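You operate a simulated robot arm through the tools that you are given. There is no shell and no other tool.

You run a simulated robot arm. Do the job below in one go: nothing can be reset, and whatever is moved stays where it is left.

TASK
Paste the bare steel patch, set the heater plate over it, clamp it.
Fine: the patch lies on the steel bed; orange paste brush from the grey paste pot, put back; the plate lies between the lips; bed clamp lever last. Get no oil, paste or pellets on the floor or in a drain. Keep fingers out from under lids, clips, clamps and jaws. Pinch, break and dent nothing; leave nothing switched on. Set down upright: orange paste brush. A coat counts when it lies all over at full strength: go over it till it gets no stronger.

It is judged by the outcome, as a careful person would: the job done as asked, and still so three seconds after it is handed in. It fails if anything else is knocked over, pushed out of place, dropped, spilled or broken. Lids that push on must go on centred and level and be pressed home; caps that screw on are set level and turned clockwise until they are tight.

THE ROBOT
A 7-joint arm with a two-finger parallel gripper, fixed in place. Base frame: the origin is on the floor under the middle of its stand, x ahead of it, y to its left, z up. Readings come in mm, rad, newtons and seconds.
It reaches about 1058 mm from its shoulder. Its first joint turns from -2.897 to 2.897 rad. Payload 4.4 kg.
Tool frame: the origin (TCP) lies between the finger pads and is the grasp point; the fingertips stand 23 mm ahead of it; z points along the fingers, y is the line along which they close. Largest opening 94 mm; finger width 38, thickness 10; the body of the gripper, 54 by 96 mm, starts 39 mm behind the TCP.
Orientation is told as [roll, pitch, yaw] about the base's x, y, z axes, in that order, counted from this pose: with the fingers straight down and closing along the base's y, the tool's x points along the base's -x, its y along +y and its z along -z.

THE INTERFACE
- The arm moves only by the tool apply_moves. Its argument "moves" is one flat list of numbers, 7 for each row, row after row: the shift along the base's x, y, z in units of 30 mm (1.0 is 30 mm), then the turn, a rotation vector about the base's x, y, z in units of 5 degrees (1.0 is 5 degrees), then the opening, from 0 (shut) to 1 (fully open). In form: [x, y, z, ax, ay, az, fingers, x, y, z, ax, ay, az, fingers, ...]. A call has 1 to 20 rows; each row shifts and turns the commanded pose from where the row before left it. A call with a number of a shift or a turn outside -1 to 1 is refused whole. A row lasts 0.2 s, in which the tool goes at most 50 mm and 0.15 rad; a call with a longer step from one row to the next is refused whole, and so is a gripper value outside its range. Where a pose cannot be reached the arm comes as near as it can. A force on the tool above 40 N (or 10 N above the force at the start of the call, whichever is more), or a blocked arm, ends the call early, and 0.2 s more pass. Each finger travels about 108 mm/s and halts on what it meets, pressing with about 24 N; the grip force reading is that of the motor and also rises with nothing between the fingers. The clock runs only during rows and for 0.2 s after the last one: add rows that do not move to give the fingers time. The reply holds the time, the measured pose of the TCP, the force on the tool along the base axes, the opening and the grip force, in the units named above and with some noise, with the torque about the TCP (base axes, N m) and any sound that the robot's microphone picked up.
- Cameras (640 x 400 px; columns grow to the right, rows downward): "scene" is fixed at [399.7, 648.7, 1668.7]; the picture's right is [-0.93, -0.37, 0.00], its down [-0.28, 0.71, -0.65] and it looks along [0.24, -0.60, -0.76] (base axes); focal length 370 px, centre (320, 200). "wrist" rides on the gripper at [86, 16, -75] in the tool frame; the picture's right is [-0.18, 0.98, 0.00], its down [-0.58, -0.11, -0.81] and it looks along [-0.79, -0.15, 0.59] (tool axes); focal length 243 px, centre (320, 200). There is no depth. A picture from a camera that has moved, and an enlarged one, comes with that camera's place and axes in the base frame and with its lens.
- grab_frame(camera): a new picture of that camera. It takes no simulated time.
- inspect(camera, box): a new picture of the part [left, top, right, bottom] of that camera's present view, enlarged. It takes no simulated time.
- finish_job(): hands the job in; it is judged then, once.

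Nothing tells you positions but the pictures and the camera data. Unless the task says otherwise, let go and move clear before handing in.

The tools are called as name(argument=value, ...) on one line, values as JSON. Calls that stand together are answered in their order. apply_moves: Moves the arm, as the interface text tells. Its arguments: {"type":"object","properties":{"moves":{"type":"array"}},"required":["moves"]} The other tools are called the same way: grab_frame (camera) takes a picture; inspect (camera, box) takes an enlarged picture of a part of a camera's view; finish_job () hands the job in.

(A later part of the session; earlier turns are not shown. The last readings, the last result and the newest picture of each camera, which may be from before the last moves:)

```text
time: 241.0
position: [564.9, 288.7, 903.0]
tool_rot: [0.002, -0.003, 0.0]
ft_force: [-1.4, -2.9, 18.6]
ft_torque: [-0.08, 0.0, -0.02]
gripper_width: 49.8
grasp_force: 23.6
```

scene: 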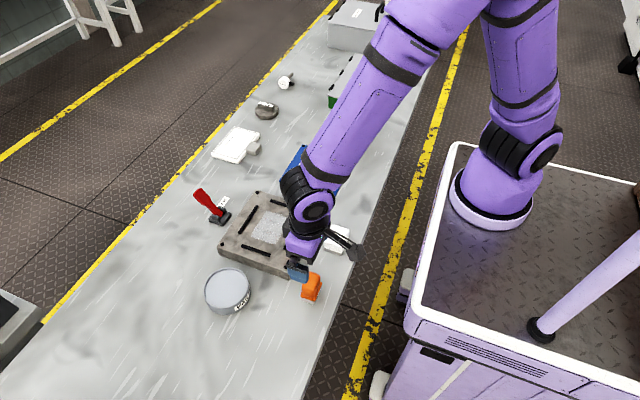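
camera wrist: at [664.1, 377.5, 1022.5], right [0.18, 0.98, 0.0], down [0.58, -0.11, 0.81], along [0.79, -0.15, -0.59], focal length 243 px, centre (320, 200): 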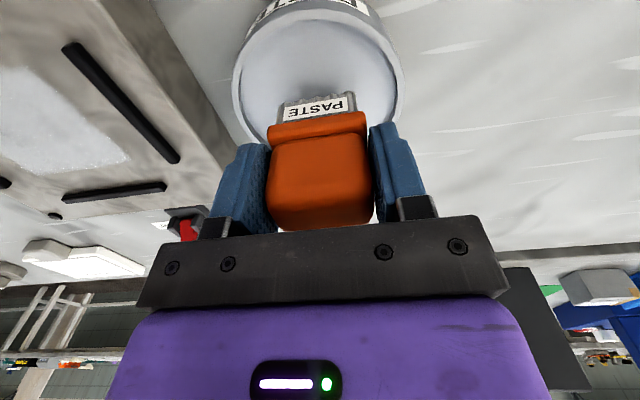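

Contact with the bench. I'll ease off, release and rise straight up.

apply_moves(moves=[0, 0, 0.03, 0, 0, 0, 0.3, 0, 0, 0, 0, 0, 0, 0.55, 0, 0, 0, 0, 0, 0, 0.75, 0, 0, 0, 0, 0, 0, 1, 0, 0, 0, 0, 0, 0, 1, 0, 0, 0.5, 0, 0, 0, 1, 0, 0, 1, 0, 0, 0, 1, 0, 0, 1, 0, 0, 0, 1, 0, 0, 1, 0, 0, 0, 1, 0, 0, 1, 0, 0, 0, 1, 0, 0, 1, 0, 0, 0, 1])

grab_frame(camera="scene")

grab_frame(camera="wrist")

```text
time: 243.4
position: [565.3, 286.2, 1066.3]
tool_rot: [-0.001, 0.001, 0.0]
ft_force: [-0.2, 0.5, -0.2]
ft_torque: [-0.02, 0.01, 0.03]
gripper_width: 94.0
grasp_force: 0.1
```

```text
taken
```

scene: 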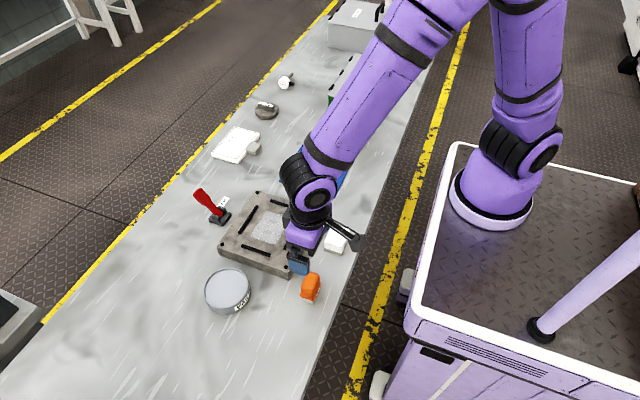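

```text
taken
camera wrist: at [479.1, 303.1, 1141.6], right [0.18, 0.98, 0.0], down [0.58, -0.11, 0.81], along [0.79, -0.15, -0.59], focal length 243 px, centre (320, 200)
```

wrist: 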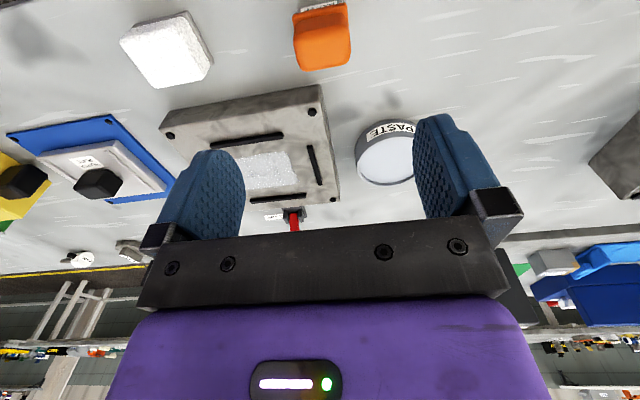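

The brush is back in place. Next I'll go over to the heater plate on the blue mat to look at it.

apply_moves(moves=[0.08, -0.94, 0, 0, 0, 0, 1, 0.08, -0.94, 0, 0, 0, 0, 1, 0.08, -0.94, 0, 0, 0, 0, 1, 0.08, -0.94, 0, 0, 0, 0, 1, 0.08, -0.94, 0, 0, 0, 0, 1, 0.08, -0.94, 0, 0, 0, 0, 1, 0.08, -0.94, 0, 0, 0, 0, 1, 0.08, -0.94, 0, 0, 0, 0, 1, 0.08, -0.94, 0, 0, 0, 0, 1, 0.08, -0.94, 0, 0, 0, 0, 1, 0.08, -0.94, 0, 0, 0, 0, 1, 0.08, -0.94, 0, 0, 0, 0, 1, 0.08, -0.94, 0, 0, 0, 0, 1, 0.08, -0.94, 0, 0, 0, 0, 1, 0, 0, 0, 0, 0, 0, 1])

grab_frame(camera="wrist")

grab_frame(camera="scene")

```text
time: 246.6
position: [597.2, -106.8, 1066.9]
tool_rot: [0.0, -0.001, 0.001]
ft_force: [0.5, 0.5, 0.3]
ft_torque: [-0.01, -0.03, 0.01]
gripper_width: 94.1
grasp_force: 0.1
```

```text
taken
camera wrist: at [511.7, -89.8, 1140.7], right [0.18, 0.98, 0.0], down [0.58, -0.11, 0.81], along [0.79, -0.15, -0.59], focal length 243 px, centre (320, 200)
```

wrist: 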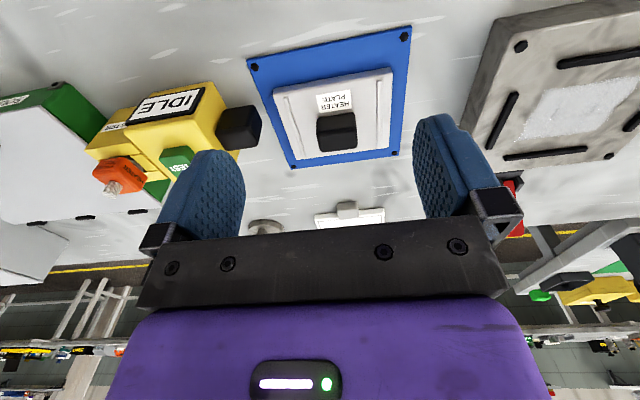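

```text
taken
```

scene: 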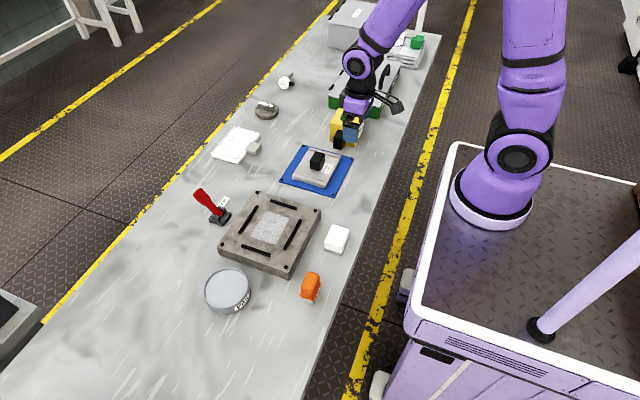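

inspect(camera="scene", box=[240, 200, 300, 250])

inspect(camera="wrist", box=[230, 10, 430, 180])

inspect(camera="scene", box=[270, 130, 370, 210])

inspect(camera="scene", box=[190, 230, 350, 330])

```text
8.00 times, centred on (270, 225) of scene
camera zoom: at [399.7, 648.7, 1668.7], right [-0.93, -0.37, 0.0], down [-0.28, 0.71, -0.65], along [0.24, -0.6, -0.76], focal length 2956 px, centre (720, 0)
```

zoom: 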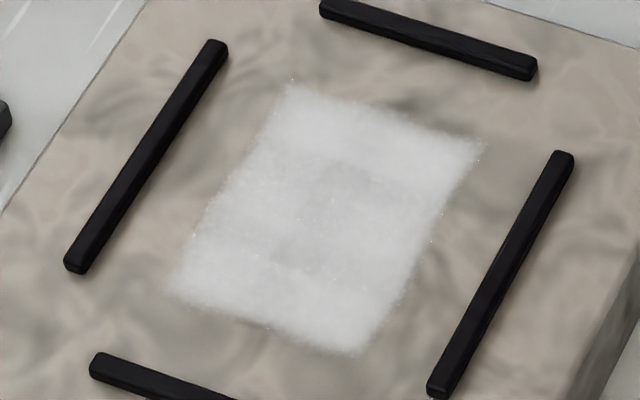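

```text
2.35 times, centred on (330, 95) of wrist
camera zoom: at [511.7, -89.8, 1140.7], right [0.18, 0.98, 0.0], down [0.58, -0.11, 0.81], along [0.79, -0.15, -0.59], focal length 571 px, centre (296, 447)
```

zoom: 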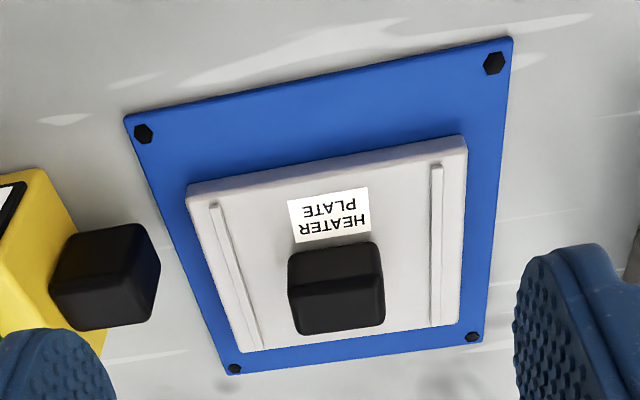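

```text
5.00 times, centred on (320, 170) of scene
camera zoom: at [399.7, 648.7, 1668.7], right [-0.93, -0.37, 0.0], down [-0.28, 0.71, -0.65], along [0.24, -0.6, -0.76], focal length 1848 px, centre (320, 350)
```

zoom: 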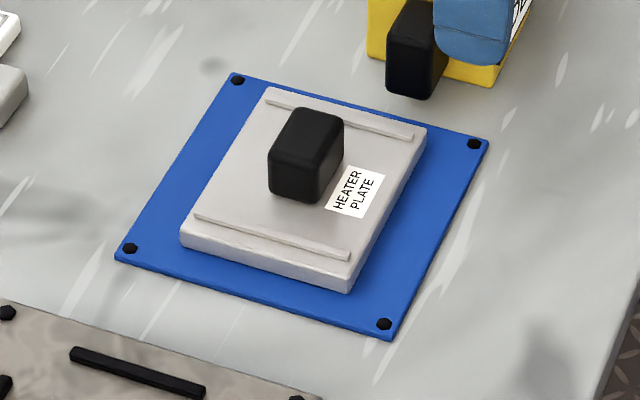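

```text
4.00 times, centred on (270, 280) of scene
camera zoom: at [399.7, 648.7, 1668.7], right [-0.93, -0.37, 0.0], down [-0.28, 0.71, -0.65], along [0.24, -0.6, -0.76], focal length 1478 px, centre (520, -120)
```

zoom: 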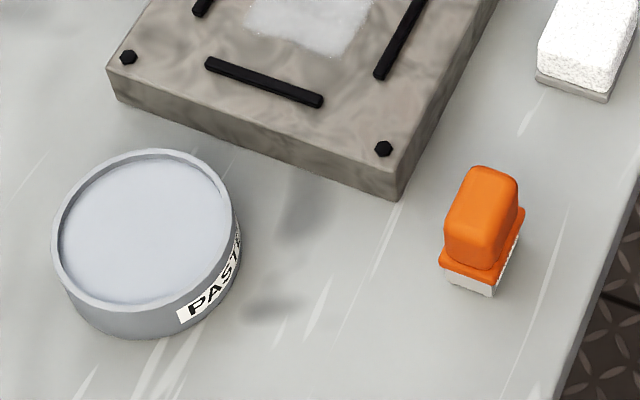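

With the arm clear I can see the coat as a coarse 4×3 grid, and the four cells around x 694–741, y 148–193 look slightly fainter than the rest. To be safe I'll do two more single light strokes, each with a fresh dip. First I'll fetch the brush.

apply_moves(moves=[-0.078, 0.942, 0, 0, 0, 0, 1, -0.078, 0.942, 0, 0, 0, 0, 1, -0.078, 0.942, 0, 0, 0, 0, 1, -0.078, 0.942, 0, 0, 0, 0, 1, -0.078, 0.942, 0, 0, 0, 0, 1, -0.078, 0.942, 0, 0, 0, 0, 1, -0.078, 0.942, 0, 0, 0, 0, 1, -0.078, 0.942, 0, 0, 0, 0, 1, -0.078, 0.942, 0, 0, 0, 0, 1, -0.078, 0.942, 0, 0, 0, 0, 1, -0.078, 0.942, 0, 0, 0, 0, 1, -0.078, 0.942, 0, 0, 0, 0, 1, -0.078, 0.942, 0, 0, 0, 0, 1, -0.078, 0.942, 0, 0, 0, 0, 1, 0, 0, -0.9, 0, 0, 0, 1, 0, 0, -0.9, 0, 0, 0, 1, 0, 0, -0.9, 0, 0, 0, 1, 0, 0, -0.6, 0, 0, 0, 1, 0, 0, 0, 0, 0, 0, 1])

grab_frame(camera="wrist")

```text
time: 250.6
position: [566.3, 288.8, 968.9]
tool_rot: [0.0, -0.001, 0.0]
ft_force: [0.4, -1.3, -0.5]
ft_torque: [-0.01, 0.03, 0.02]
gripper_width: 94.0
grasp_force: 0.2
```

```text
taken
camera wrist: at [480.8, 305.2, 1042.3], right [0.18, 0.98, 0.0], down [0.58, -0.11, 0.81], along [0.79, -0.15, -0.59], focal length 243 px, centre (320, 200)
```

wrist: 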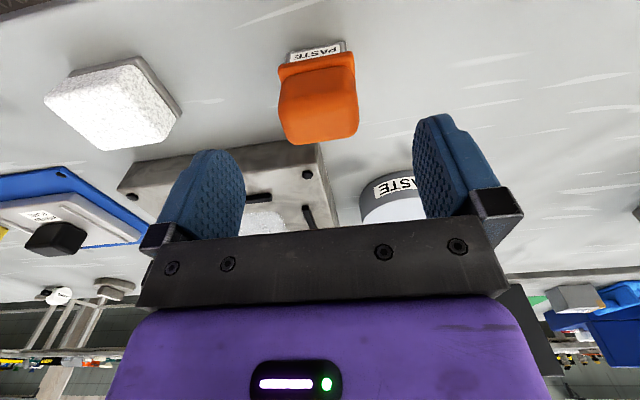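

apply_moves(moves=[-0.03, 0, -0.8, 0, 0, 0, 1, 0, 0, -0.8, 0, 0, 0, 1, 0, 0, -0.54, 0, 0, 0, 1, 0, 0, 0, 0, 0, 0, 1, 0, 0, 0, 0, 0, 0, 0.7, 0, 0, 0, 0, 0, 0, 0.4, 0, 0, 0, 0, 0, 0, 0.3, 0, 0, 0, 0, 0, 0, 0.3])

```text
time: 252.4
position: [564.8, 289.1, 905.0]
tool_rot: [0.0, 0.0, -0.001]
ft_force: [0.4, 0.3, 0.9]
ft_torque: [-0.01, -0.04, -0.03]
gripper_width: 49.5
grasp_force: 23.9
```

apply_moves(moves=[0, 0, 0.5, 0, 0, 0, 0.3, 0, 0, 0.9, 0, 0, 0, 0.3, 0, 0, 0.9, 0, 0, 0, 0.3, 0, 0, 0.5, 0, 0, 0, 0.3, 0.885, 0.34, 0, 0, 0, 0, 0.3, 0.885, 0.34, 0, 0, 0, 0, 0.3, 0.885, 0.34, 0, 0, 0, 0, 0.3, 0.885, 0.34, 0, 0, 0, 0, 0.3, 0.885, 0.34, 0, 0, 0, 0, 0.3, 0.885, 0.34, 0, 0, 0, 0, 0.3, 0.885, 0.34, 0, 0, 0, 0, 0.3, 0, 0, -0.6, 0, 0, 0, 0.3, 0, 0, -0.6, 0, 0, 0, 0.3, 0, 0, -0.35, 0, 0, 0, 0.3, 0, 0, 0, 0, 0, 0, 0.3])

```text
time: 255.6
position: [750.4, 360.4, 943.5]
tool_rot: [0.0, 0.0, 0.001]
ft_force: [0.4, 0.2, -1.1]
ft_torque: [0.04, -0.01, 0.01]
gripper_width: 49.6
grasp_force: 24.6
```

apply_moves(moves=[0, 0, -0.1, 0, 0, 0, 0.3, 0, 0, -0.04, 0, 0, 0, 0.3, 0, 0, 0, 0, 0, 0, 0.3])

```text
time: 256.4
position: [750.0, 360.4, 937.4]
tool_rot: [0.0, 0.003, 0.001]
ft_force: [-0.7, -1.1, 2.8]
ft_torque: [-0.05, 0.04, 0.0]
gripper_width: 49.8
grasp_force: 24.5
```

apply_moves(moves=[0.15, 0, -0.012, 0, 0, 0, 0.3, -0.3, 0, 0, 0, 0, 0, 0.3, 0.15, 0, 0, 0, 0, 0, 0.3, 0, 0, 0.2, 0, 0, 0, 0.3, 0, 0, 0.5, 0, 0, 0, 0.3, 0, 0, 0.6, 0, 0, 0, 0.3, 0.02, -0.92, 0, 0, 0, 0, 0.3, 0.02, -0.92, 0, 0, 0, 0, 0.3, 0.02, -0.92, 0, 0, 0, 0, 0.3, 0.02, -0.92, 0, 0, 0, 0, 0.3, 0.02, -0.92, 0, 0, 0, 0, 0.3, 0.02, -0.92, 0, 0, 0, 0, 0.3, 0, 0, -0.5, 0, 0, 0, 0.3, 0, 0, -0.4, 0, 0, 0, 0.3, 0, 0, -0.14, 0, 0, 0, 0.3, 0, 0, 0, 0, 0, 0, 0.3])

```text
time: 259.8
position: [755.7, 195.9, 945.2]
tool_rot: [0.0, -0.002, 0.001]
ft_force: [0.0, -0.3, -0.3]
ft_torque: [-0.01, 0.01, -0.03]
gripper_width: 49.6
grasp_force: 23.8
```

apply_moves(moves=[0, 0, -0.012, 0, 0, 0, 0.3, 0, 0, 0, 0, 0, 0, 0.3])

```text
time: 260.4
position: [754.9, 195.3, 944.5]
tool_rot: [0.001, 0.0, 0.001]
ft_force: [0.2, -0.3, -0.4]
ft_torque: [-0.02, 0.01, 0.02]
gripper_width: 49.6
grasp_force: 24.0
```

apply_moves(moves=[0, 0, -0.012, 0, 0, 0, 0.3, 0, 0, 0, 0, 0, 0, 0.3])

```text
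time: 261.0
position: [755.0, 194.8, 944.7]
tool_rot: [-0.001, -0.002, 0.001]
ft_force: [0.2, -0.8, 0.7]
ft_torque: [0.04, 0.02, 0.01]
gripper_width: 49.5
grasp_force: 24.4
```

apply_moves(moves=[-0.43, 0, -0.004, 0, 0, 0, 0.3, -0.43, 0, 0, 0, 0, 0, 0.3, -0.43, 0, 0, 0, 0, 0, 0.3, -0.43, 0, 0, 0, 0, 0, 0.3, 0, 0, 0, 0, 0, 0, 0.3])

```text
time: 262.2
position: [704.1, 193.9, 944.8]
tool_rot: [-0.001, -0.001, -0.001]
ft_force: [3.8, -0.5, 16.1]
ft_torque: [-0.03, -0.25, -0.04]
gripper_width: 49.6
grasp_force: 23.8
```

apply_moves(moves=[0, 0, 0.7, 0, 0, 0, 0.3, 0, 0.5, 0.8, 0, 0, 0, 0.3, -0.7, 0.7, 0.2, 0, 0, 0, 0.3, -0.7, 0.7, 0.2, 0, 0, 0, 0.3, -0.7, 0.7, 0.2, 0, 0, 0, 0.3, -0.7, 0.5, 0.2, 0, 0, 0, 0.3, -0.7, 0, 0.2, 0, 0, 0, 0.3, -0.6, 0, 0, 0, 0, 0, 0.3, 0, 0, 0, 0, 0, 0, 0.3])

inspect(camera="scene", box=[240, 200, 300, 250])

inspect(camera="wrist", box=[200, 80, 340, 220])

```text
time: 264.2
position: [580.0, 289.4, 1019.6]
tool_rot: [0.001, 0.0, -0.001]
ft_force: [-0.8, -0.4, -1.1]
ft_torque: [-0.01, 0.0, 0.0]
gripper_width: 49.5
grasp_force: 23.7
```

```text
8.00 times, centred on (270, 225) of scene
camera zoom: at [399.7, 648.7, 1668.7], right [-0.93, -0.37, 0.0], down [-0.28, 0.71, -0.65], along [0.24, -0.6, -0.76], focal length 2956 px, centre (720, 0)
```

zoom: 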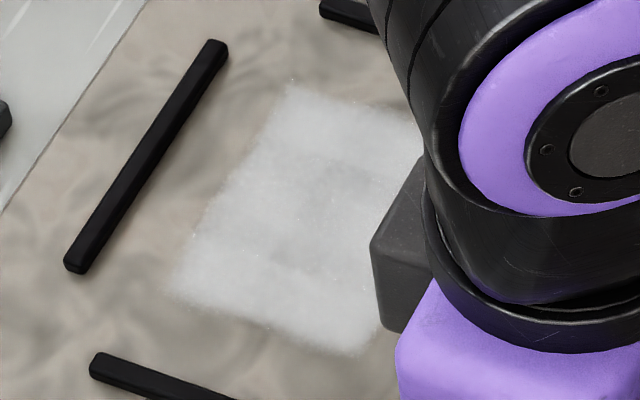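

```text
2.86 times, centred on (270, 150) of wrist
camera zoom: at [494.5, 304.2, 1093.6], right [0.18, 0.98, 0.0], down [0.58, -0.11, 0.81], along [0.79, -0.15, -0.59], focal length 693 px, centre (463, 343)
```

zoom: 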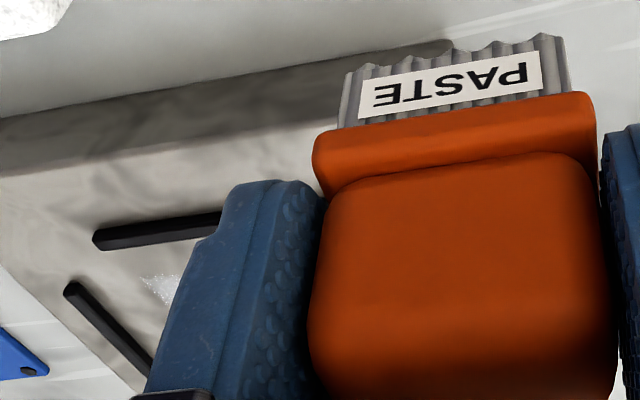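

A fresh stroke over the band again made no visible change, so the coat is saturated and gets no stronger. I'll put the brush back for good.

apply_moves(moves=[-0.5, -0.02, 0, 0, 0, 0, 0.3, 0, 0, -0.9, 0, 0, 0, 0.3, 0, 0, -0.9, 0, 0, 0, 0.3, 0, 0, -0.9, 0, 0, 0, 0.3, 0, 0, -0.7, 0, 0, 0, 0.3, 0, 0, -0.3, 0, 0, 0, 0.3, 0, 0, 0, 0, 0, 0, 0.3])

```text
time: 265.8
position: [566.0, 288.3, 909.0]
tool_rot: [-0.001, 0.002, 0.001]
ft_force: [0.1, -0.2, -0.1]
ft_torque: [0.0, -0.02, -0.01]
gripper_width: 49.8
grasp_force: 23.6
```

apply_moves(moves=[-0.02, 0.01, -0.12, 0, 0, 0, 0.3, 0, 0, -0.06, 0, 0, 0, 0.3, 0, 0, 0, 0, 0, 0, 0.3])

```text
time: 266.6
position: [564.3, 287.1, 903.4]
tool_rot: [0.001, -0.003, 0.0]
ft_force: [-0.6, -5.5, 19.4]
ft_torque: [-0.17, -0.06, -0.04]
gripper_width: 49.7
grasp_force: 24.1
```

apply_moves(moves=[0, 0, 0.03, 0, 0, 0, 0.3, 0, 0, 0, 0, 0, 0, 0.55, 0, 0, 0, 0, 0, 0, 0.75, 0, 0, 0, 0, 0, 0, 1, 0, 0, 0, 0, 0, 0, 1, 0, 0, 0.5, 0, 0, 0, 1, 0, 0, 1, 0, 0, 0, 1, 0, 0, 1, 0, 0, 0, 1, 0, 0, 1, 0, 0, 0, 1, 0, 0, 1, 0, 0, 0, 1, 0, 0, 1, 0, 0, 0, 1])

inspect(camera="scene", box=[270, 240, 350, 320])

grab_frame(camera="wrist")

```text
time: 269.0
position: [564.6, 286.4, 1070.0]
tool_rot: [-0.001, 0.002, -0.002]
ft_force: [0.8, 0.3, -0.3]
ft_torque: [0.0, 0.0, -0.04]
gripper_width: 94.2
grasp_force: 0.2
```

```text
5.00 times, centred on (310, 280) of scene
camera zoom: at [399.7, 648.7, 1668.7], right [-0.93, -0.37, 0.0], down [-0.28, 0.71, -0.65], along [0.24, -0.6, -0.76], focal length 1848 px, centre (370, -200)
```

zoom: 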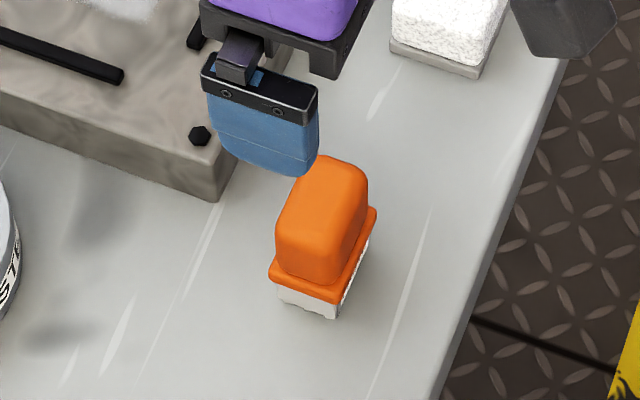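

```text
taken
camera wrist: at [479.0, 303.1, 1144.0], right [0.18, 0.98, 0.0], down [0.58, -0.11, 0.81], along [0.79, -0.15, -0.59], focal length 243 px, centre (320, 200)
```

wrist: 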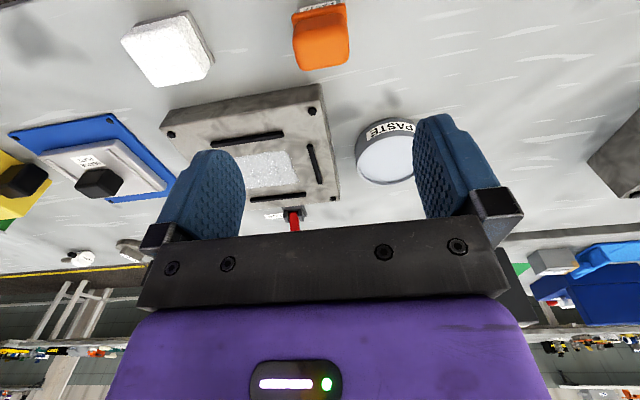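

The brush is upright at home. The heater plate measures about 112×136 mm, axis-aligned and centred near (707,-104). The pocket between the lips is about 121×150 mm, centred near (729.5,168). I'll approach the plate for a close look at its handle.

apply_moves(moves=[0.18, -0.93, 0, 0, 0, 0, 1, 0.18, -0.93, 0, 0, 0, 0, 1, 0.18, -0.93, 0, 0, 0, 0, 1, 0.18, -0.93, 0, 0, 0, 0, 1, 0.18, -0.93, 0, 0, 0, 0, 1, 0.18, -0.93, 0, 0, 0, 0, 1, 0.18, -0.93, 0, 0, 0, 0, 1, 0.18, -0.93, 0, 0, 0, 0, 1, 0.18, -0.93, 0, 0, 0, 0, 1, 0.18, -0.93, 0, 0, 0, 0, 1, 0.18, -0.93, 0, 0, 0, 0, 1, 0.18, -0.93, 0, 0, 0, 0, 1, 0.18, -0.93, 0, 0, 0, 0, 1, 0.18, -0.93, 0, 0, 0, 0, 1, 0, 0, -0.9, 0, 0, 0, 1, 0, 0, -0.9, 0, 0, 0, 1, 0, 0, -0.9, 0, 0, 0, 1, 0, 0, 0, 0, 0, 0, 1])

grab_frame(camera="wrist")

inspect(camera="wrist", box=[230, 90, 430, 220])

inspect(camera="scene", box=[280, 130, 360, 200])

```text
time: 272.8
position: [639.1, -102.7, 986.4]
tool_rot: [-0.001, 0.0, 0.001]
ft_force: [0.0, 0.6, -0.5]
ft_torque: [0.0, 0.02, 0.01]
gripper_width: 93.9
grasp_force: 0.0
```

```text
taken
camera wrist: at [554.4, -86.7, 1061.3], right [0.18, 0.98, 0.0], down [0.58, -0.11, 0.81], along [0.79, -0.15, -0.59], focal length 243 px, centre (320, 200)
```

wrist: 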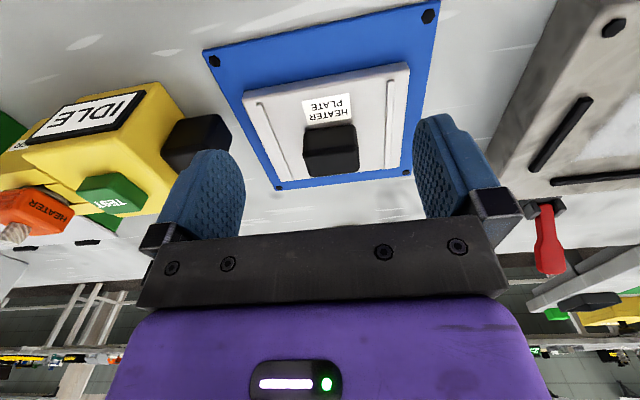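

```text
3.08 times, centred on (330, 155) of wrist
camera zoom: at [554.4, -86.7, 1061.3], right [0.18, 0.98, 0.0], down [0.58, -0.11, 0.81], along [0.79, -0.15, -0.59], focal length 746 px, centre (289, 338)
```

zoom: 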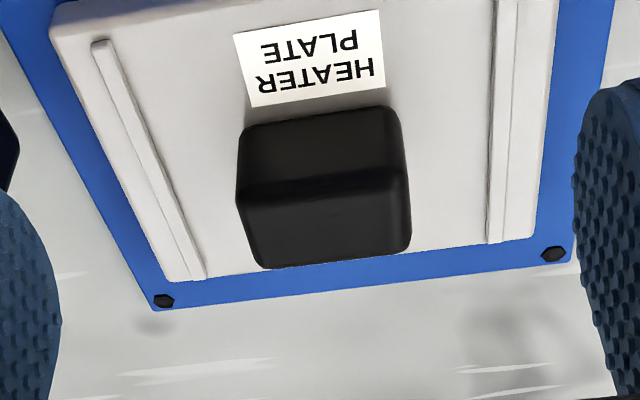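

```text
5.71 times, centred on (320, 165) of scene
camera zoom: at [399.7, 648.7, 1668.7], right [-0.93, -0.37, 0.0], down [-0.28, 0.71, -0.65], along [0.24, -0.6, -0.76], focal length 2112 px, centre (320, 400)
```

zoom: 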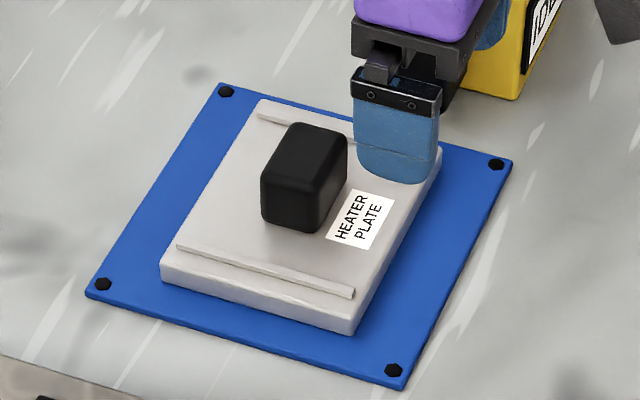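

The black handle measures about 28 (x) × 45 (y) mm, centred near (709,-104), with its top at z≈908 and the plate top near z≈874. Ridges sit at y≈-50 and -158, so I'll narrow the opening to about 68 mm before descending.

apply_moves(moves=[0.78, -0.02, 0, 0, 0, 0, 0.85, 0.78, -0.02, 0, 0, 0, 0, 0.72, 0.76, 0, 0, 0, 0, 0, 0.72, 0, 0, -0.6, 0, 0, 0, 0.72, 0, 0, -0.6, 0, 0, 0, 0.72, 0, 0, 0, 0, 0, 0, 0.72])

grab_frame(camera="wrist")

inspect(camera="scene", box=[280, 130, 360, 200])

```text
time: 274.2
position: [709.9, -103.6, 951.1]
tool_rot: [-0.001, 0.001, 0.0]
ft_force: [0.4, 0.5, 0.5]
ft_torque: [-0.02, 0.0, 0.0]
gripper_width: 67.8
grasp_force: 0.0
```

```text
taken
camera wrist: at [624.6, -87.2, 1025.5], right [0.18, 0.98, 0.0], down [0.58, -0.11, 0.81], along [0.79, -0.15, -0.59], focal length 243 px, centre (320, 200)
```

wrist: 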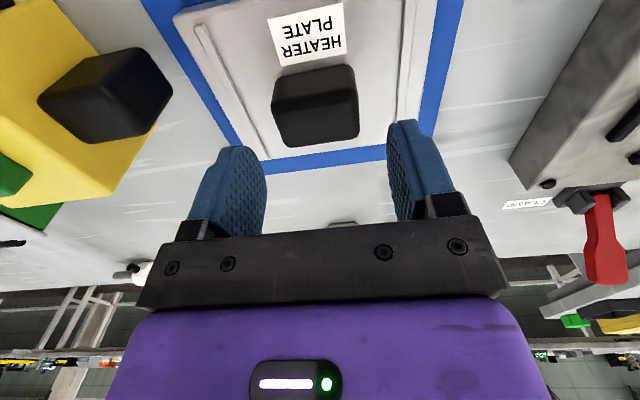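

```text
5.71 times, centred on (320, 165) of scene
camera zoom: at [399.7, 648.7, 1668.7], right [-0.93, -0.37, 0.0], down [-0.28, 0.71, -0.65], along [0.24, -0.6, -0.76], focal length 2112 px, centre (320, 400)
```

zoom: 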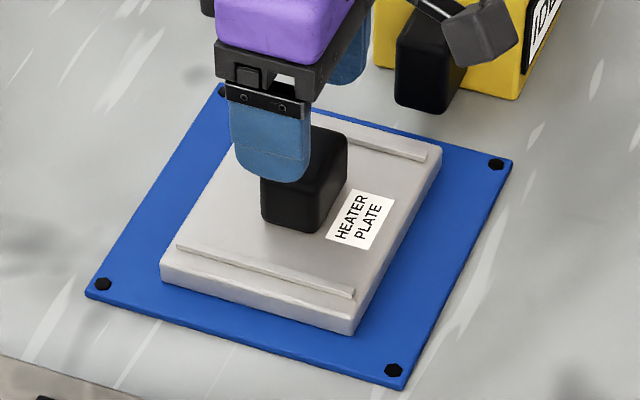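

apply_moves(moves=[0, -0.04, -0.5, 0, 0, 0, 0.72, 0, 0, -0.5, 0, 0, 0, 0.72, 0, 0, -0.4, 0, 0, 0, 0.72, 0, 0, 0, 0, 0, 0, 0.72])

grab_frame(camera="wrist")

inspect(camera="scene", box=[285, 130, 355, 190])

```text
time: 275.2
position: [709.2, -104.5, 909.2]
tool_rot: [0.001, 0.001, 0.0]
ft_force: [-0.6, 0.6, 0.2]
ft_torque: [0.01, -0.02, 0.0]
gripper_width: 67.5
grasp_force: 0.1
```

```text
taken
camera wrist: at [623.5, -88.4, 984.2], right [0.18, 0.98, 0.0], down [0.58, -0.11, 0.81], along [0.79, -0.15, -0.59], focal length 243 px, centre (320, 200)
```

wrist: 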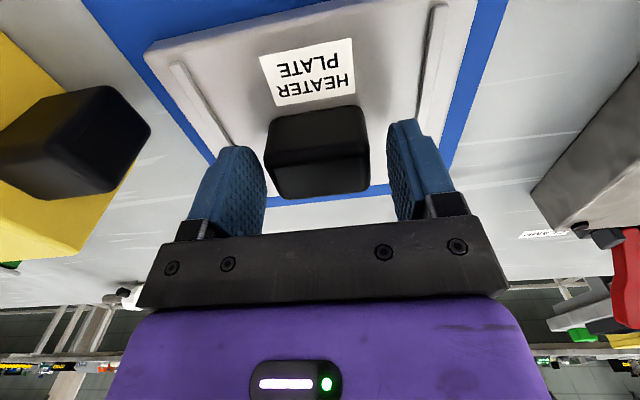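

```text
6.67 times, centred on (320, 160) of scene
camera zoom: at [399.7, 648.7, 1668.7], right [-0.93, -0.37, 0.0], down [-0.28, 0.71, -0.65], along [0.24, -0.6, -0.76], focal length 2464 px, centre (320, 467)
```

zoom: 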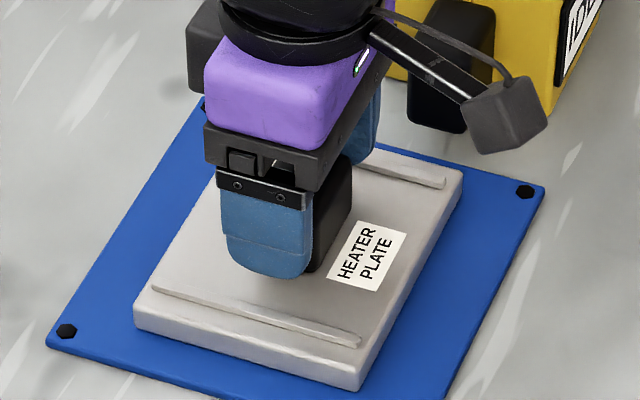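

apply_moves(moves=[0.02, 0, -0.13, 0, 0, 0, 0.72, 0, 0, 0, 0, 0, 0, 0.72, 0, 0, 0, 0, 0, 0, 0.5, 0, 0, 0, 0, 0, 0, 0.3, 0, 0, 0, 0, 0, 0, 0.2, 0, 0, 0, 0, 0, 0, 0.2])

grab_frame(camera="wrist")

```text
time: 276.6
position: [709.7, -105.8, 906.0]
tool_rot: [0.0, 0.0, -0.001]
ft_force: [0.6, -1.4, 0.2]
ft_torque: [-0.1, -0.09, -0.03]
gripper_width: 49.6
grasp_force: 23.9
```

```text
taken
camera wrist: at [624.4, -88.8, 980.5], right [0.18, 0.98, 0.0], down [0.58, -0.11, 0.81], along [0.79, -0.15, -0.59], focal length 243 px, centre (320, 200)
```

wrist: 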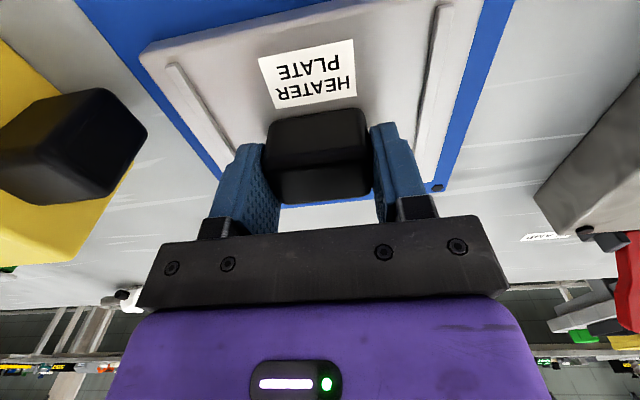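

Gripped the handle. I'll lift slowly and check for slip and weight.

apply_moves(moves=[0, 0, 0.2, 0, 0, 0, 0.2, 0, 0, 0.3, 0, 0, 0, 0.2, 0, 0, 0.3, 0, 0, 0, 0.2, 0, 0, 0, 0, 0, 0, 0.2])

grab_frame(camera="wrist")

inspect(camera="scene", box=[275, 120, 365, 200])

```text
time: 277.6
position: [711.8, -104.2, 929.9]
tool_rot: [0.001, 0.0, -0.001]
ft_force: [0.3, 0.4, -3.8]
ft_torque: [0.0, -0.03, 0.03]
gripper_width: 49.9
grasp_force: 24.5
```

```text
taken
camera wrist: at [624.7, -88.9, 1003.8], right [0.18, 0.98, 0.0], down [0.58, -0.11, 0.81], along [0.79, -0.15, -0.59], focal length 243 px, centre (320, 200)
```

wrist: 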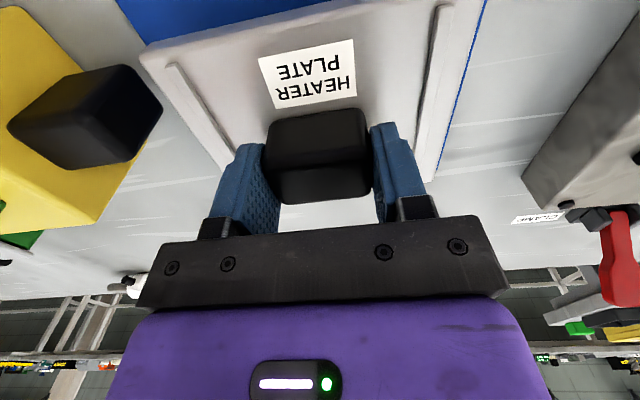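

```text
5.00 times, centred on (320, 160) of scene
camera zoom: at [399.7, 648.7, 1668.7], right [-0.93, -0.37, 0.0], down [-0.28, 0.71, -0.65], along [0.24, -0.6, -0.76], focal length 1848 px, centre (320, 400)
```

zoom: 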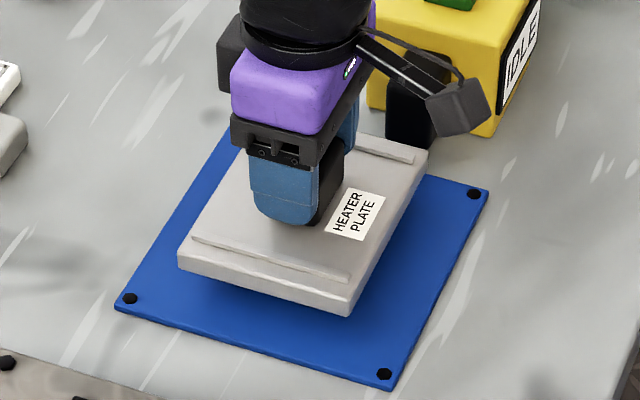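

The plate is light (~3.5 N) and level. I'll lift higher and measure exactly how it sits in the grip.

apply_moves(moves=[0, 0, 0.6, 0, 0, 0, 0.2, 0, 0, 0.8, 0, 0, 0, 0.2, 0, 0, 0.8, 0, 0, 0, 0.2, 0, 0, 0.3, 0, 0, 0, 0.2, 0, 0, 0, 0, 0, 0, 0.2])

grab_frame(camera="wrist")

inspect(camera="wrist", box=[110, 0, 350, 150])

inspect(camera="wrist", box=[300, 0, 540, 200])

inspect(camera="scene", box=[260, 90, 370, 180])

```text
time: 278.8
position: [710.6, -104.3, 1005.3]
tool_rot: [0.0, -0.001, 0.0]
ft_force: [0.3, 0.6, -3.5]
ft_torque: [-0.02, -0.01, 0.01]
gripper_width: 50.0
grasp_force: 23.5
```

```text
taken
camera wrist: at [625.3, -88.7, 1078.5], right [0.18, 0.98, 0.0], down [0.58, -0.11, 0.81], along [0.79, -0.15, -0.59], focal length 243 px, centre (320, 200)
```

wrist: 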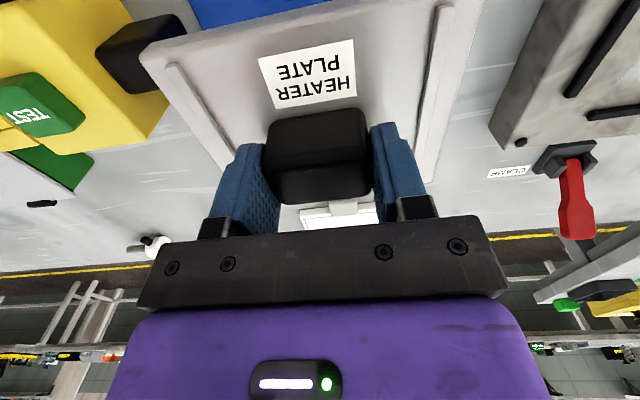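

```text
2.67 times, centred on (230, 75) of wrist
camera zoom: at [625.3, -88.7, 1078.5], right [0.18, 0.98, 0.0], down [0.58, -0.11, 0.81], along [0.79, -0.15, -0.59], focal length 647 px, centre (560, 533)
```

zoom: 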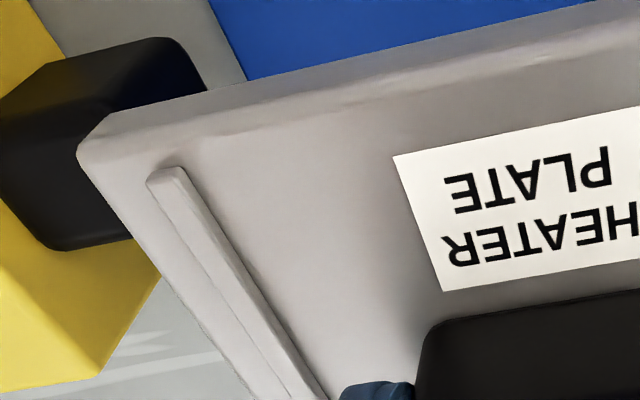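

```text
2.00 times, centred on (420, 100) of wrist
camera zoom: at [625.3, -88.7, 1078.5], right [0.18, 0.98, 0.0], down [0.58, -0.11, 0.81], along [0.79, -0.15, -0.59], focal length 485 px, centre (120, 400)
```

zoom: 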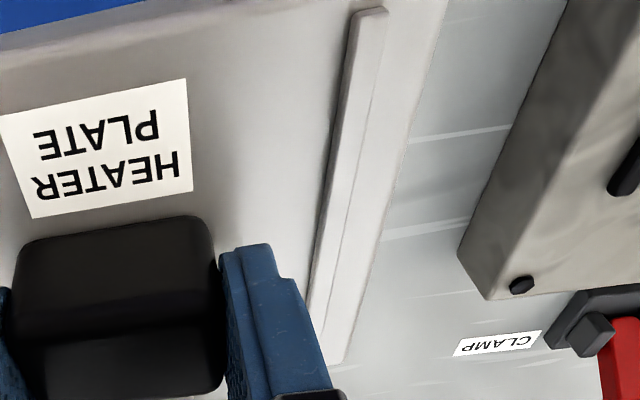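

```text
4.44 times, centred on (315, 135) of scene
camera zoom: at [399.7, 648.7, 1668.7], right [-0.93, -0.37, 0.0], down [-0.28, 0.71, -0.65], along [0.24, -0.6, -0.76], focal length 1642 px, centre (342, 489)
```

zoom: 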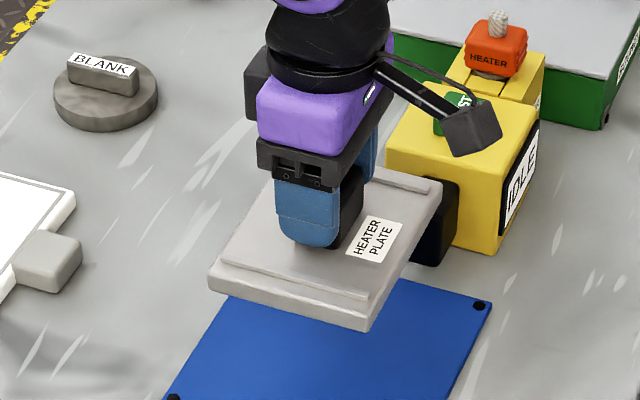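

The plate sits centred in the grip to within about 2 mm and is axis-aligned. I'll carry it over the bed at a safe height, aiming TCP (731.3, 167.7).

apply_moves(moves=[0.07, 0.9, 0, 0, 0, 0, 0.2, 0.07, 0.9, 0, 0, 0, 0, 0.2, 0.07, 0.9, 0, 0, 0, 0, 0.2, 0.07, 0.9, 0, 0, 0, 0, 0.2, 0.07, 0.9, 0, 0, 0, 0, 0.2, 0.07, 0.9, 0, 0, 0, 0, 0.2, 0.07, 0.9, 0, 0, 0, 0, 0.2, 0.07, 0.9, 0, 0, 0, 0, 0.2, 0.07, 0.9, 0, 0, 0, 0, 0.2, 0.07, 0.97, 0, 0, 0, 0, 0.2, 0, 0, 0, 0, 0, 0, 0.2, 0, 0, 0, 0, 0, 0, 0.2])

grab_frame(camera="wrist")

inspect(camera="scene", box=[210, 150, 330, 270])

```text
time: 281.4
position: [732.0, 164.9, 1005.6]
tool_rot: [-0.001, 0.0, -0.001]
ft_force: [-0.2, -0.8, -4.1]
ft_torque: [-0.02, 0.01, -0.02]
gripper_width: 50.1
grasp_force: 24.1
```

```text
taken
camera wrist: at [646.3, 182.1, 1079.9], right [0.18, 0.98, 0.0], down [0.58, -0.11, 0.81], along [0.79, -0.15, -0.59], focal length 243 px, centre (320, 200)
```

wrist: 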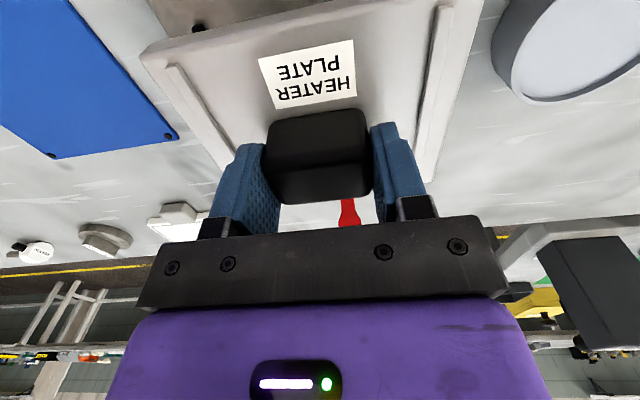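

```text
3.33 times, centred on (270, 210) of scene
camera zoom: at [399.7, 648.7, 1668.7], right [-0.93, -0.37, 0.0], down [-0.28, 0.71, -0.65], along [0.24, -0.6, -0.76], focal length 1232 px, centre (487, 167)
```

zoom: 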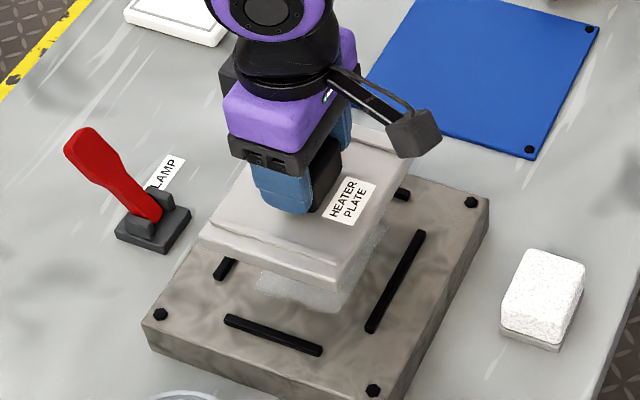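

I'll correct y by 3 mm and descend to about 15 mm above the lips.

apply_moves(moves=[0, 0.1, -0.5, 0, 0, 0, 0.2, 0, 0, -0.5, 0, 0, 0, 0.2, 0, 0, -0.4, 0, 0, 0, 0.2, 0, 0, 0, 0, 0, 0, 0.2])

grab_frame(camera="wrist")

inspect(camera="scene", box=[215, 170, 325, 270])

```text
time: 282.4
position: [730.5, 171.0, 963.1]
tool_rot: [0.0, -0.002, 0.001]
ft_force: [0.4, 0.6, -3.7]
ft_torque: [0.02, 0.02, 0.03]
gripper_width: 49.6
grasp_force: 23.6
```

```text
taken
camera wrist: at [645.1, 186.7, 1036.6], right [0.18, 0.98, 0.0], down [0.58, -0.11, 0.81], along [0.79, -0.15, -0.59], focal length 243 px, centre (320, 200)
```

wrist: 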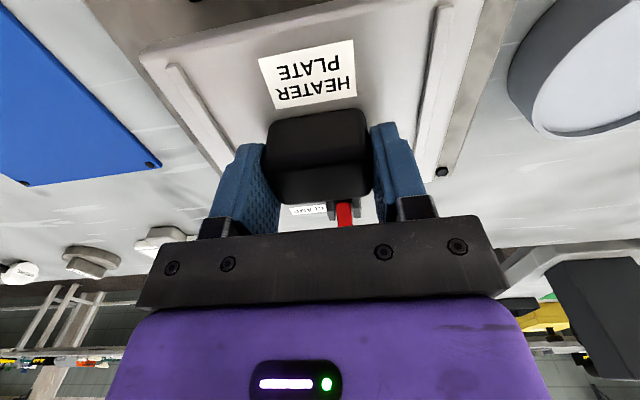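

```text
4.00 times, centred on (270, 220) of scene
camera zoom: at [399.7, 648.7, 1668.7], right [-0.93, -0.37, 0.0], down [-0.28, 0.71, -0.65], along [0.24, -0.6, -0.76], focal length 1478 px, centre (520, 120)
```

zoom: 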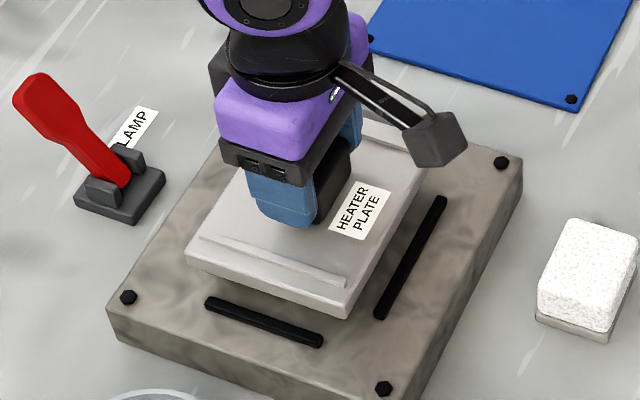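

Position looks right. I'll lower to about 5 mm above the lips and check the gaps.

apply_moves(moves=[0, 0, -0.2, 0, 0, 0, 0.2, 0, 0, -0.15, 0, 0, 0, 0.2, 0, 0, 0, 0, 0, 0, 0.2])

inspect(camera="scene", box=[225, 185, 320, 265])

inspect(camera="wrist", box=[400, 0, 520, 200])

inspect(camera="wrist", box=[80, 0, 320, 130])

```text
time: 283.2
position: [731.3, 171.1, 952.8]
tool_rot: [0.0, 0.0, 0.0]
ft_force: [0.8, 0.7, -4.1]
ft_torque: [0.03, 0.01, 0.03]
gripper_width: 49.8
grasp_force: 24.1
```

```text
5.00 times, centred on (272, 225) of scene
camera zoom: at [399.7, 648.7, 1668.7], right [-0.93, -0.37, 0.0], down [-0.28, 0.71, -0.65], along [0.24, -0.6, -0.76], focal length 1848 px, centre (558, 75)
```

zoom: 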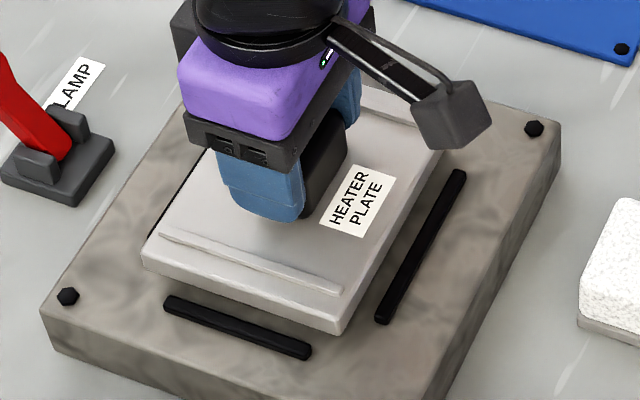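

```text
2.00 times, centred on (460, 100) of wrist
camera zoom: at [645.6, 186.8, 1025.9], right [0.18, 0.98, 0.0], down [0.58, -0.11, 0.81], along [0.79, -0.15, -0.59], focal length 485 px, centre (40, 400)
```

zoom: 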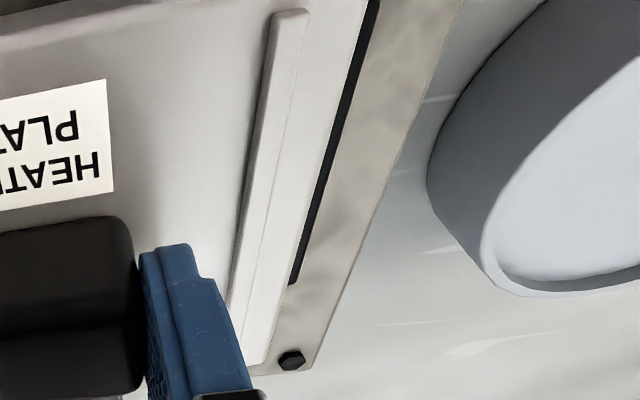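

```text
2.67 times, centred on (200, 65) of wrist
camera zoom: at [645.6, 186.8, 1025.9], right [0.18, 0.98, 0.0], down [0.58, -0.11, 0.81], along [0.79, -0.15, -0.59], focal length 647 px, centre (640, 560)
```

zoom: 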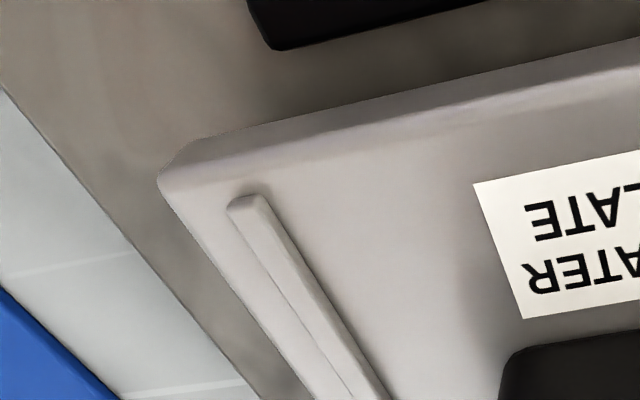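

Gaps work out to about 5–8 mm on every side, so the plate is well centred. I'll nudge it about 1 mm and lower it gently into the pocket.

apply_moves(moves=[-0.025, -0.04, -0.1, 0, 0, 0, 0.2, 0, 0, -0.1, 0, 0, 0, 0.2, 0, 0, -0.07, 0, 0, 0, 0.2, 0, 0, 0, 0, 0, 0, 0.2])

inspect(camera="scene", box=[225, 185, 320, 265])

```text
time: 284.2
position: [731.6, 169.8, 943.4]
tool_rot: [0.0, 0.001, 0.0]
ft_force: [-0.6, 1.3, -3.4]
ft_torque: [0.08, 0.04, -0.04]
gripper_width: 49.8
grasp_force: 23.9
```

```text
5.00 times, centred on (272, 225) of scene
camera zoom: at [399.7, 648.7, 1668.7], right [-0.93, -0.37, 0.0], down [-0.28, 0.71, -0.65], along [0.24, -0.6, -0.76], focal length 1848 px, centre (558, 75)
```

zoom: 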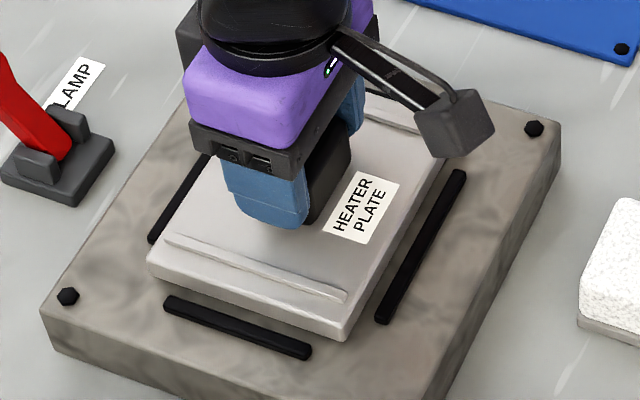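

apply_moves(moves=[0, 0, -0.06, 0, 0, 0, 0.2, 0, 0, 0, 0, 0, 0, 0.2])

```text
time: 284.8
position: [731.5, 168.6, 942.4]
tool_rot: [0.0, 0.001, 0.0]
ft_force: [-0.4, 1.4, -2.0]
ft_torque: [0.04, -0.02, 0.0]
gripper_width: 50.1
grasp_force: 23.6
```

apply_moves(moves=[0, 0, -0.05, 0, 0, 0, 0.2, 0, 0, 0, 0, 0, 0, 0.2])

inspect(camera="scene", box=[225, 185, 320, 265])

```text
time: 285.4
position: [730.6, 168.1, 941.9]
tool_rot: [-0.001, 0.0, 0.0]
ft_force: [0.6, -1.0, -4.0]
ft_torque: [-0.02, -0.08, -0.02]
gripper_width: 50.1
grasp_force: 24.2
```

```text
5.00 times, centred on (272, 225) of scene
camera zoom: at [399.7, 648.7, 1668.7], right [-0.93, -0.37, 0.0], down [-0.28, 0.71, -0.65], along [0.24, -0.6, -0.76], focal length 1848 px, centre (558, 75)
```

zoom: 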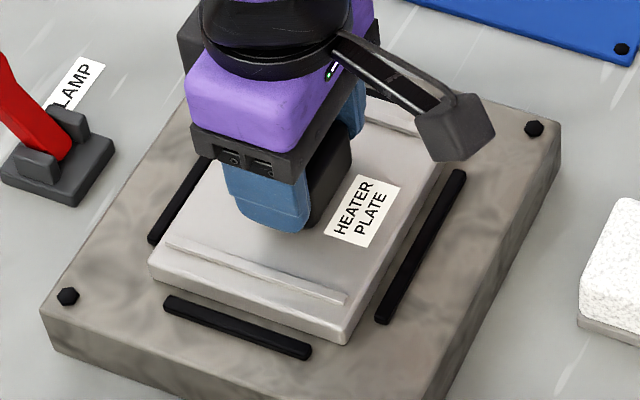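

apply_moves(moves=[0, 0, -0.05, 0, 0, 0, 0.2, 0, 0, 0, 0, 0, 0, 0.2])

```text
time: 286.0
position: [731.1, 169.0, 940.7]
tool_rot: [0.001, 0.0, 0.0]
ft_force: [0.8, -2.6, 14.3]
ft_torque: [-0.13, 0.4, -0.01]
gripper_width: 50.0
grasp_force: 23.9
```

Contact with the bed at z≈940.5, as expected for a seated plate. I'll ease off slightly and inspect.

apply_moves(moves=[0, 0, 0.015, 0, 0, 0, 0.2, 0, 0, 0, 0, 0, 0, 0.2])

inspect(camera="scene", box=[230, 190, 310, 260])

grab_frame(camera="wrist")

```text
time: 286.6
position: [730.5, 167.4, 941.1]
tool_rot: [0.0, -0.002, 0.0]
ft_force: [3.5, -1.8, 8.0]
ft_torque: [0.0, -0.66, -0.03]
gripper_width: 50.1
grasp_force: 23.5
```

```text
5.71 times, centred on (270, 225) of scene
camera zoom: at [399.7, 648.7, 1668.7], right [-0.93, -0.37, 0.0], down [-0.28, 0.71, -0.65], along [0.24, -0.6, -0.76], focal length 2112 px, centre (606, 57)
```

zoom: 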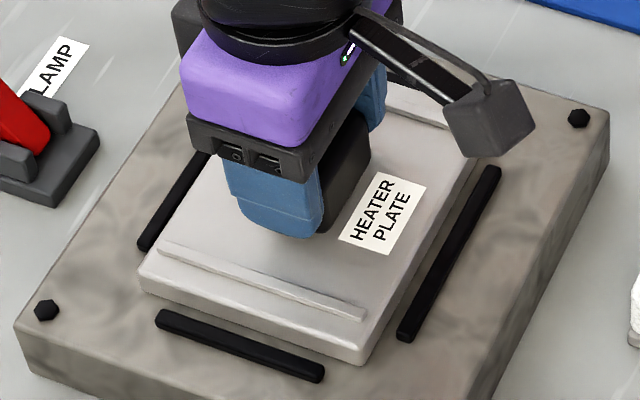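

```text
taken
camera wrist: at [645.0, 184.8, 1014.4], right [0.18, 0.98, 0.0], down [0.58, -0.11, 0.81], along [0.79, -0.15, -0.59], focal length 243 px, centre (320, 200)
```

wrist: 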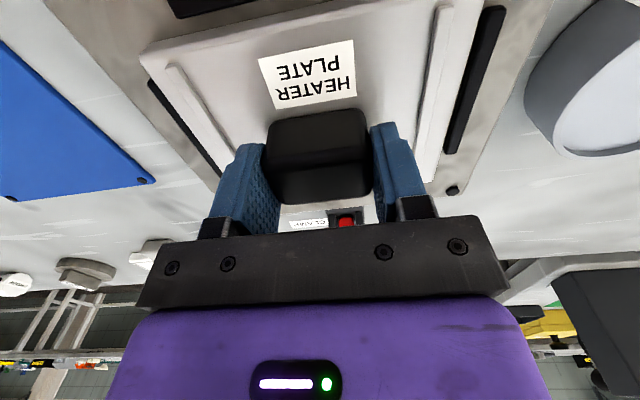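

The plate lies flat between all four lips. I'll relax the last pressure and open to about 68 mm, then rise.

apply_moves(moves=[0, 0, 0.012, 0, 0, 0, 0.2, 0, 0, 0, 0, 0, 0, 0.2])

```text
time: 287.2
position: [731.8, 167.8, 939.8]
tool_rot: [-0.002, -0.001, 0.001]
ft_force: [2.6, 0.1, -1.4]
ft_torque: [0.28, -0.43, -0.15]
gripper_width: 49.9
grasp_force: 23.8
```

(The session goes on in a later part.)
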